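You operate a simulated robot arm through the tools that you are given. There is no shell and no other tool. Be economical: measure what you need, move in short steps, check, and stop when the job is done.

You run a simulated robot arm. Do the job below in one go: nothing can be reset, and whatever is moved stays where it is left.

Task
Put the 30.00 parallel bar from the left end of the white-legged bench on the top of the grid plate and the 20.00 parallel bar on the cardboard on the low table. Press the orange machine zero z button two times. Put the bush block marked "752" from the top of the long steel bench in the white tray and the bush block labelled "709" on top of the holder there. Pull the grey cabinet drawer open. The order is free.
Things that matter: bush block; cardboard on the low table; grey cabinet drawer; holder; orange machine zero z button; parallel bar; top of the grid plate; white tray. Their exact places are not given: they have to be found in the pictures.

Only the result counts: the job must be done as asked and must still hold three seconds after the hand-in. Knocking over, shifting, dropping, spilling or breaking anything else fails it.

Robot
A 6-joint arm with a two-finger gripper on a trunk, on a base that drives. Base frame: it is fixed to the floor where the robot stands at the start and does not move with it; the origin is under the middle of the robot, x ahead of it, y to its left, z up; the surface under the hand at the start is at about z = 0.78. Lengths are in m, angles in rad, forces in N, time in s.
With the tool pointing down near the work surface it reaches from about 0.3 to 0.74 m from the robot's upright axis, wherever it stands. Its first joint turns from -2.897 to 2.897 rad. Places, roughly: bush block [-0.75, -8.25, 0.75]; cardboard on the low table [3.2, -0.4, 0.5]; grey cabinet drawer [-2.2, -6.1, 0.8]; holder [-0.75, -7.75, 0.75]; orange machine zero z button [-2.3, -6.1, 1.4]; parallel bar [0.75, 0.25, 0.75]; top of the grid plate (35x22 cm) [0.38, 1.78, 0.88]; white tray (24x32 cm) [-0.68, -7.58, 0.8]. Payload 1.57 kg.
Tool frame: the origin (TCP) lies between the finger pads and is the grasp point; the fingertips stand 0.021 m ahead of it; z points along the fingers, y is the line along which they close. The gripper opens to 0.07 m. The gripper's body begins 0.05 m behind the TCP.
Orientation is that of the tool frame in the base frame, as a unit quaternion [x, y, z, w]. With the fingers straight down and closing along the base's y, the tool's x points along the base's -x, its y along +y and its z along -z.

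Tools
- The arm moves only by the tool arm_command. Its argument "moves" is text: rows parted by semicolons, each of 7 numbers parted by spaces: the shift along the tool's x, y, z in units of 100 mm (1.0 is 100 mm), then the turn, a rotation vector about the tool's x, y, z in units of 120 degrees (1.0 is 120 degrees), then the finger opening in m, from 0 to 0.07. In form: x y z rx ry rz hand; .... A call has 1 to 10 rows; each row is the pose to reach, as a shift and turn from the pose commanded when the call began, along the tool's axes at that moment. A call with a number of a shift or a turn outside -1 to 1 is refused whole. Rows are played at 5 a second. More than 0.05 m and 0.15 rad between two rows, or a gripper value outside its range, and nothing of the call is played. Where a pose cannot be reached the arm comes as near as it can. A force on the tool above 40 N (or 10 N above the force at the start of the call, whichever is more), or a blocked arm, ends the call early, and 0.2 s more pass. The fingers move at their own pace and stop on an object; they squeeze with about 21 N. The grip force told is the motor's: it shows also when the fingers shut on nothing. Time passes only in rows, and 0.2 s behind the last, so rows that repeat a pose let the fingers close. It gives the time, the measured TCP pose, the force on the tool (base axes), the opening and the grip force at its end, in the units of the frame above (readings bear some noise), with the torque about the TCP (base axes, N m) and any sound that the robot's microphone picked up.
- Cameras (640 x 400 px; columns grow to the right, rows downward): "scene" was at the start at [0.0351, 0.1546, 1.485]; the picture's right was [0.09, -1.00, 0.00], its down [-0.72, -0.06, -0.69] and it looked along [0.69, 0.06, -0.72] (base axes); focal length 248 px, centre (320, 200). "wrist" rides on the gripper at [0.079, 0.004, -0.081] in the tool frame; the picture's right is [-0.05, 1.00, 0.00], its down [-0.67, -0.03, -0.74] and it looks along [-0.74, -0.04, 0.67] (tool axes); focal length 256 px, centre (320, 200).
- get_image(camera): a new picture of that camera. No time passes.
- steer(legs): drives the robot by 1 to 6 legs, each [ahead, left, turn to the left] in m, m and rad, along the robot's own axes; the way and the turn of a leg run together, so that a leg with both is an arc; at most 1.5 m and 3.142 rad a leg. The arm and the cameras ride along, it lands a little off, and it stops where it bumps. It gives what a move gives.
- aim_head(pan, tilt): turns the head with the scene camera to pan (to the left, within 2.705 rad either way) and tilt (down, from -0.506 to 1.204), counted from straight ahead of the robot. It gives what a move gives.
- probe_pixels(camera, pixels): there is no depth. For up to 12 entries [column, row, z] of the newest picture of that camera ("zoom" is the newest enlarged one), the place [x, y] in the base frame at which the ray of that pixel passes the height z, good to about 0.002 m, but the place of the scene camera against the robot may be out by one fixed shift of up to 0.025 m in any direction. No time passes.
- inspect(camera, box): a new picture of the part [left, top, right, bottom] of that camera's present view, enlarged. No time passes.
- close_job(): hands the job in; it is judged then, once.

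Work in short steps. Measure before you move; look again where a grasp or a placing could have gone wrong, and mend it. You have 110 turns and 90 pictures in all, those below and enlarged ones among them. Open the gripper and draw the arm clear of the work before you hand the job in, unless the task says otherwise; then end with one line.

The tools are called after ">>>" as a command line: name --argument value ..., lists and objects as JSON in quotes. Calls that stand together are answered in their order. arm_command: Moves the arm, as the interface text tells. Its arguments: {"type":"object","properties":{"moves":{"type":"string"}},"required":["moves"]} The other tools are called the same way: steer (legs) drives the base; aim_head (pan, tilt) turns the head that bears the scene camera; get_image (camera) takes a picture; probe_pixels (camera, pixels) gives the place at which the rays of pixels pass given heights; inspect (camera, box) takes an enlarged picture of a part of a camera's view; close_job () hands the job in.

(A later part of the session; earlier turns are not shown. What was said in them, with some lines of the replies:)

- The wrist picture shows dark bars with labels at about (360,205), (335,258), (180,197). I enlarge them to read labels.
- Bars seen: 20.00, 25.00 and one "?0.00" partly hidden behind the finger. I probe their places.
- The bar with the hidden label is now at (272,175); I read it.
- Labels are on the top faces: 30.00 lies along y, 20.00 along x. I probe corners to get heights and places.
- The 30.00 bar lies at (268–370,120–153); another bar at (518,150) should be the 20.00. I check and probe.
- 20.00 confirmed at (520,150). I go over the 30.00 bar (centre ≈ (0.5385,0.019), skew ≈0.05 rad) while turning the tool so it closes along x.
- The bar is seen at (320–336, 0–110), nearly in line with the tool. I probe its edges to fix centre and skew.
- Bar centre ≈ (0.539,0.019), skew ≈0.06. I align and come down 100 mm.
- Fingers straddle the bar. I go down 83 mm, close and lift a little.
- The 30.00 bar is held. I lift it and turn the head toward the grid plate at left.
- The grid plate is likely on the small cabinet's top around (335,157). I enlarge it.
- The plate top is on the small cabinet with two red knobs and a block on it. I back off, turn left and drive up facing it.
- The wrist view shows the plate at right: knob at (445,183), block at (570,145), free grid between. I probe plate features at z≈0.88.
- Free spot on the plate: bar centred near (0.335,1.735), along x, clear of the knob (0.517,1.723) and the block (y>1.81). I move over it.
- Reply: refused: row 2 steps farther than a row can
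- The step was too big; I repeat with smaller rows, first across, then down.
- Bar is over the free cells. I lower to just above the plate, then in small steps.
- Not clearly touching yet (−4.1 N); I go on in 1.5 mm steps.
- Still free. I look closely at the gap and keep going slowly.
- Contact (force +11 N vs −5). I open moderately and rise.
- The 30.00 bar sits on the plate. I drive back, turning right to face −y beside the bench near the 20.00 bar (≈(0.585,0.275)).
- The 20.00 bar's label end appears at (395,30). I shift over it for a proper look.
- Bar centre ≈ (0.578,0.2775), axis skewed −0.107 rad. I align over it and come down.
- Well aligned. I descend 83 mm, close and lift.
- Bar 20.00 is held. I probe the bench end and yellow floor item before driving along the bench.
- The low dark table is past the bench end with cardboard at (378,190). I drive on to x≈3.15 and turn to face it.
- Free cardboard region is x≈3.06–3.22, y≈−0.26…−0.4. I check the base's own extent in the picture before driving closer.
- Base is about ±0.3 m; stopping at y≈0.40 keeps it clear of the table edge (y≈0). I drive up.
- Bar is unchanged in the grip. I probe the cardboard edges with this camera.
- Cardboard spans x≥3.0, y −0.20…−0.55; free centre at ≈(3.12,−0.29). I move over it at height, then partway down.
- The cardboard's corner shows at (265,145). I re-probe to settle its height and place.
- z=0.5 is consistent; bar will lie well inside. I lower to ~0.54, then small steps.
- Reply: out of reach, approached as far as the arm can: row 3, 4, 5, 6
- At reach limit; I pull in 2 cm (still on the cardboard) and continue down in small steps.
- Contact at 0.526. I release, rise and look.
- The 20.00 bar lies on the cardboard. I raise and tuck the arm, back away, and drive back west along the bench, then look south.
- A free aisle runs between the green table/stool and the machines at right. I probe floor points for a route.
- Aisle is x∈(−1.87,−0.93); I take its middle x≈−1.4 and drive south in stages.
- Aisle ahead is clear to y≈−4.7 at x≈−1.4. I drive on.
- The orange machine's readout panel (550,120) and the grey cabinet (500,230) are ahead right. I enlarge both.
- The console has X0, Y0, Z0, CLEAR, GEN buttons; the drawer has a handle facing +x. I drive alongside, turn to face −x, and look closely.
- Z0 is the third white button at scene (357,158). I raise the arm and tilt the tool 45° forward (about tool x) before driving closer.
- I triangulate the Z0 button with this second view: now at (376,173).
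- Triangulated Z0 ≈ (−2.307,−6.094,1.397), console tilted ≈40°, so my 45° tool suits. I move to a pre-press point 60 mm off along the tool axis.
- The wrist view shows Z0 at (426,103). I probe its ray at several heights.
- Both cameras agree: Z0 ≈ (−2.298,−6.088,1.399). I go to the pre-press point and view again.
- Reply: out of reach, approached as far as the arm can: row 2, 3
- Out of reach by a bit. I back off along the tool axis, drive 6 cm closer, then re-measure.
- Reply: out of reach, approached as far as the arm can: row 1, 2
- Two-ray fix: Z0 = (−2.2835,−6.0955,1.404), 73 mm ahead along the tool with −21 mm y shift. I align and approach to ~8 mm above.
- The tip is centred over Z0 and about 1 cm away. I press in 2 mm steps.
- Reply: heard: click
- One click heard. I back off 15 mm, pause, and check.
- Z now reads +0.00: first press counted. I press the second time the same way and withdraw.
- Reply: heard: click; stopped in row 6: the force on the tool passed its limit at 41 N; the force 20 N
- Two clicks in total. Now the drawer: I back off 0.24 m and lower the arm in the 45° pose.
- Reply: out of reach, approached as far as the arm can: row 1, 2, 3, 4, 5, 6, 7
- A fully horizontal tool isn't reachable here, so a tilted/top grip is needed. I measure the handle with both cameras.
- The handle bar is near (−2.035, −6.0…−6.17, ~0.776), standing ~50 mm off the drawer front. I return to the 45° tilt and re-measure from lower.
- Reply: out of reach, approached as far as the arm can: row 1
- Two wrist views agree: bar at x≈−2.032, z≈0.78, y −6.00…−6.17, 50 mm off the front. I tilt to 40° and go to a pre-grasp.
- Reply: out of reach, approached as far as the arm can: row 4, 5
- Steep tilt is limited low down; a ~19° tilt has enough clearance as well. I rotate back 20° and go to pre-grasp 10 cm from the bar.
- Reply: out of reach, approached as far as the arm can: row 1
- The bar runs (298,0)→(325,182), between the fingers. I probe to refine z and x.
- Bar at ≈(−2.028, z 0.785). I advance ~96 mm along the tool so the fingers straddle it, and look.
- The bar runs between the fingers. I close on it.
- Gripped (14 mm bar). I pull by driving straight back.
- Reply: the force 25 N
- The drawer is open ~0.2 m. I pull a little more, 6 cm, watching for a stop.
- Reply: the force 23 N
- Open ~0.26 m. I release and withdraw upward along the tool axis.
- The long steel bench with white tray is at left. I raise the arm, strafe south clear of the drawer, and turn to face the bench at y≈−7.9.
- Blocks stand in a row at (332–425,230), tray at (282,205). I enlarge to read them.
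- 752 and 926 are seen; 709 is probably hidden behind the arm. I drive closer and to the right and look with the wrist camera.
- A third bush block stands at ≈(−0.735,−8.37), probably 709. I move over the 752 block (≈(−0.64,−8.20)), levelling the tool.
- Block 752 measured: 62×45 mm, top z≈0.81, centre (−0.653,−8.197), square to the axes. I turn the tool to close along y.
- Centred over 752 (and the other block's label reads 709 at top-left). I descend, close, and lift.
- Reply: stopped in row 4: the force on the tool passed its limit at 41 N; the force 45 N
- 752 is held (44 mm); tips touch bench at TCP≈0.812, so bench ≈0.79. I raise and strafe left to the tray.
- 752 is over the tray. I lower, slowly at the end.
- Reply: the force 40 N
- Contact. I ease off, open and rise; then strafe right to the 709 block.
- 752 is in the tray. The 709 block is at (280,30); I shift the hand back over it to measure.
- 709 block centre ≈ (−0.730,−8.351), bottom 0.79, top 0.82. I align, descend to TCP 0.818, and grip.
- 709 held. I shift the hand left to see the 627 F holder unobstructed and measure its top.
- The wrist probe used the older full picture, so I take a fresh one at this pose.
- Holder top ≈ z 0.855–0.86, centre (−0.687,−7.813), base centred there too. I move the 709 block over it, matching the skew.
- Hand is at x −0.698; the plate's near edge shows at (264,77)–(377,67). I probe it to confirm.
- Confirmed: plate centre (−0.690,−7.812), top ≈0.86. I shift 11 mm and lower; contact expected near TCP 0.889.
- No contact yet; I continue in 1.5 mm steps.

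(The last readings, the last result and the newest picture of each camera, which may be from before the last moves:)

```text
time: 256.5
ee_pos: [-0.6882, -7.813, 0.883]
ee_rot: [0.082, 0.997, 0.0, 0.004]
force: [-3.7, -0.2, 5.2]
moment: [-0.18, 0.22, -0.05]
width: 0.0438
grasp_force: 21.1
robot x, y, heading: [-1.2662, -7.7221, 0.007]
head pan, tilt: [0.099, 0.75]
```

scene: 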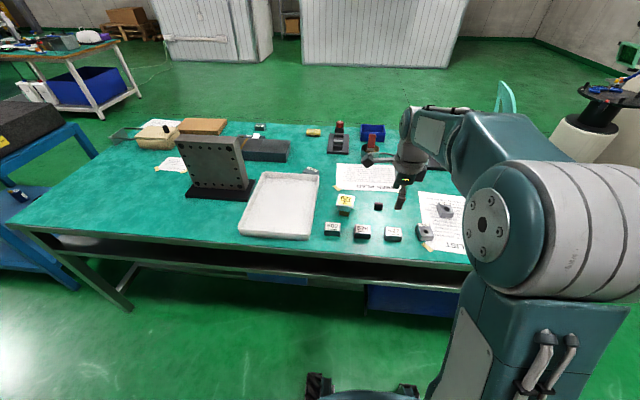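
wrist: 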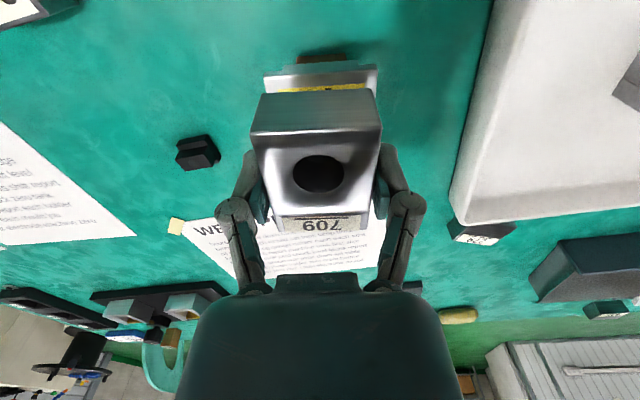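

Contact. I seat it 1 mm more, then open, and rise straight up.

>>> arm_command --moves "0 0 0.008 0 0 0 0; 0 0 0.008 0 0 0 0; 0 0 0.0 0 0 0 0.06; 0 0 0.0 0 0 0 0.068; 0 0 0.0 0 0 0 0.068; 0 0 -0.2 0 0 0 0.068; 0 0 -0.6 0 0 0 0.07; 0 0 -1 0 0 0 0.07"

>>> arm_command --moves "0.3 0 -0.3 0 0 0 0.07; 0.6 0 -0.6 0 0 0 0.07; 0.8 0 -0.8 0 0 0 0.07"

>>> inspect --camera "scene" --box '[280, 140, 440, 250]'

>>> get_image --camera "wrist"

```text
time: 258.3
ee_pos: [-0.689, -7.8126, 0.9821]
ee_rot: [0.081, 0.997, 0.0, 0.004]
force: [0.4, -0.1, -0.8]
moment: [0.01, 0.02, -0.01]
width: 0.07
grasp_force: 0.0
robot x, y, heading: [-1.2674, -7.7252, 0.009]
head pan, tilt: [0.099, 0.75]
```

```text
time: 259.1
ee_pos: [-0.7671, -7.7995, 1.0612]
ee_rot: [0.081, 0.997, 0.0, 0.004]
force: [0.6, -0.5, -0.6]
moment: [-0.02, 0.01, 0.02]
width: 0.07
grasp_force: 0.1
robot x, y, heading: [-1.2647, -7.7226, 0.01]
head pan, tilt: [0.099, 0.75]
```

```text
3.64 times, centred on (360, 195) of scene
```

zoom: 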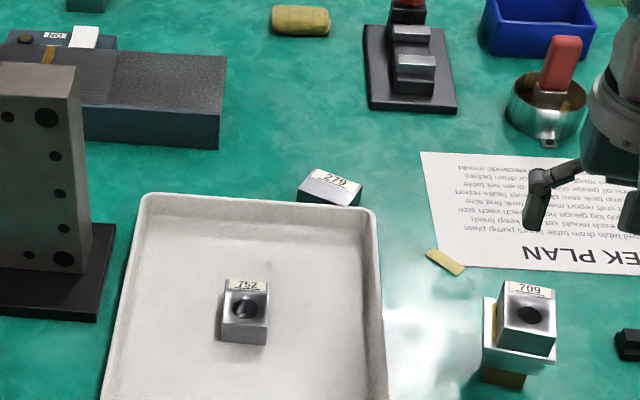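

```text
4 pictures are left
```

wrist: 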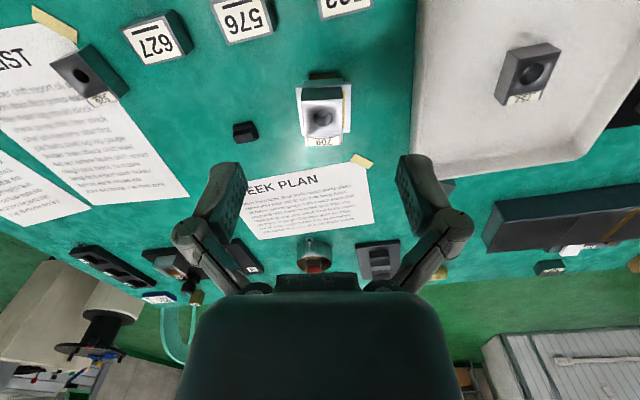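

Both blocks are placed and the hand is clear. A last glance back at the drawer and panel.

>>> aim_head --pan 2.1 --tilt 0.35

>>> get_image --camera "scene"

```text
time: 261.1
ee_pos: [-0.7677, -7.7982, 1.0609]
ee_rot: [0.082, 0.997, 0.0, 0.004]
force: [0.2, -0.4, -0.6]
moment: [0.0, -0.02, 0.01]
width: 0.0698
grasp_force: 0.0
robot x, y, heading: [-1.2657, -7.7248, 0.005]
head pan, tilt: [2.1, 0.351]
```

```text
3 pictures are left
```

scene: 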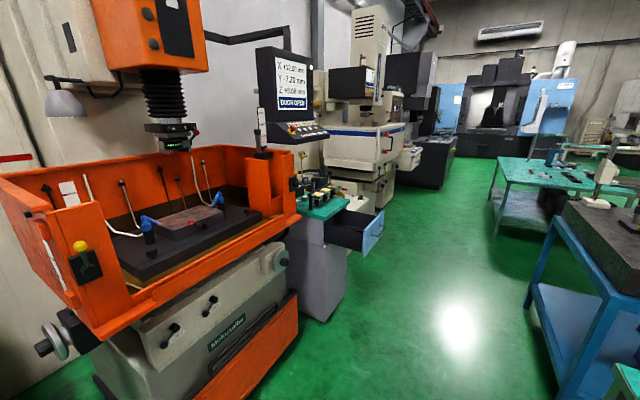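

The drawer stands open, Z reads zero, and everything is placed; I hand in.

>>> close_job

```text
The job is handed in.
```

I finished every part of the job and handed it in. The 30.00 bar is on the grid plate and the 20.00 bar is on the cardboard. I pressed Z0 twice (two clicks heard, Z reads zero). Block 752 is in the white tray, and 709 is on the holder marked "627 F", the only one I saw that fits the given place, sitting slightly off-centre. The grey drawer is open about 0.26 m.
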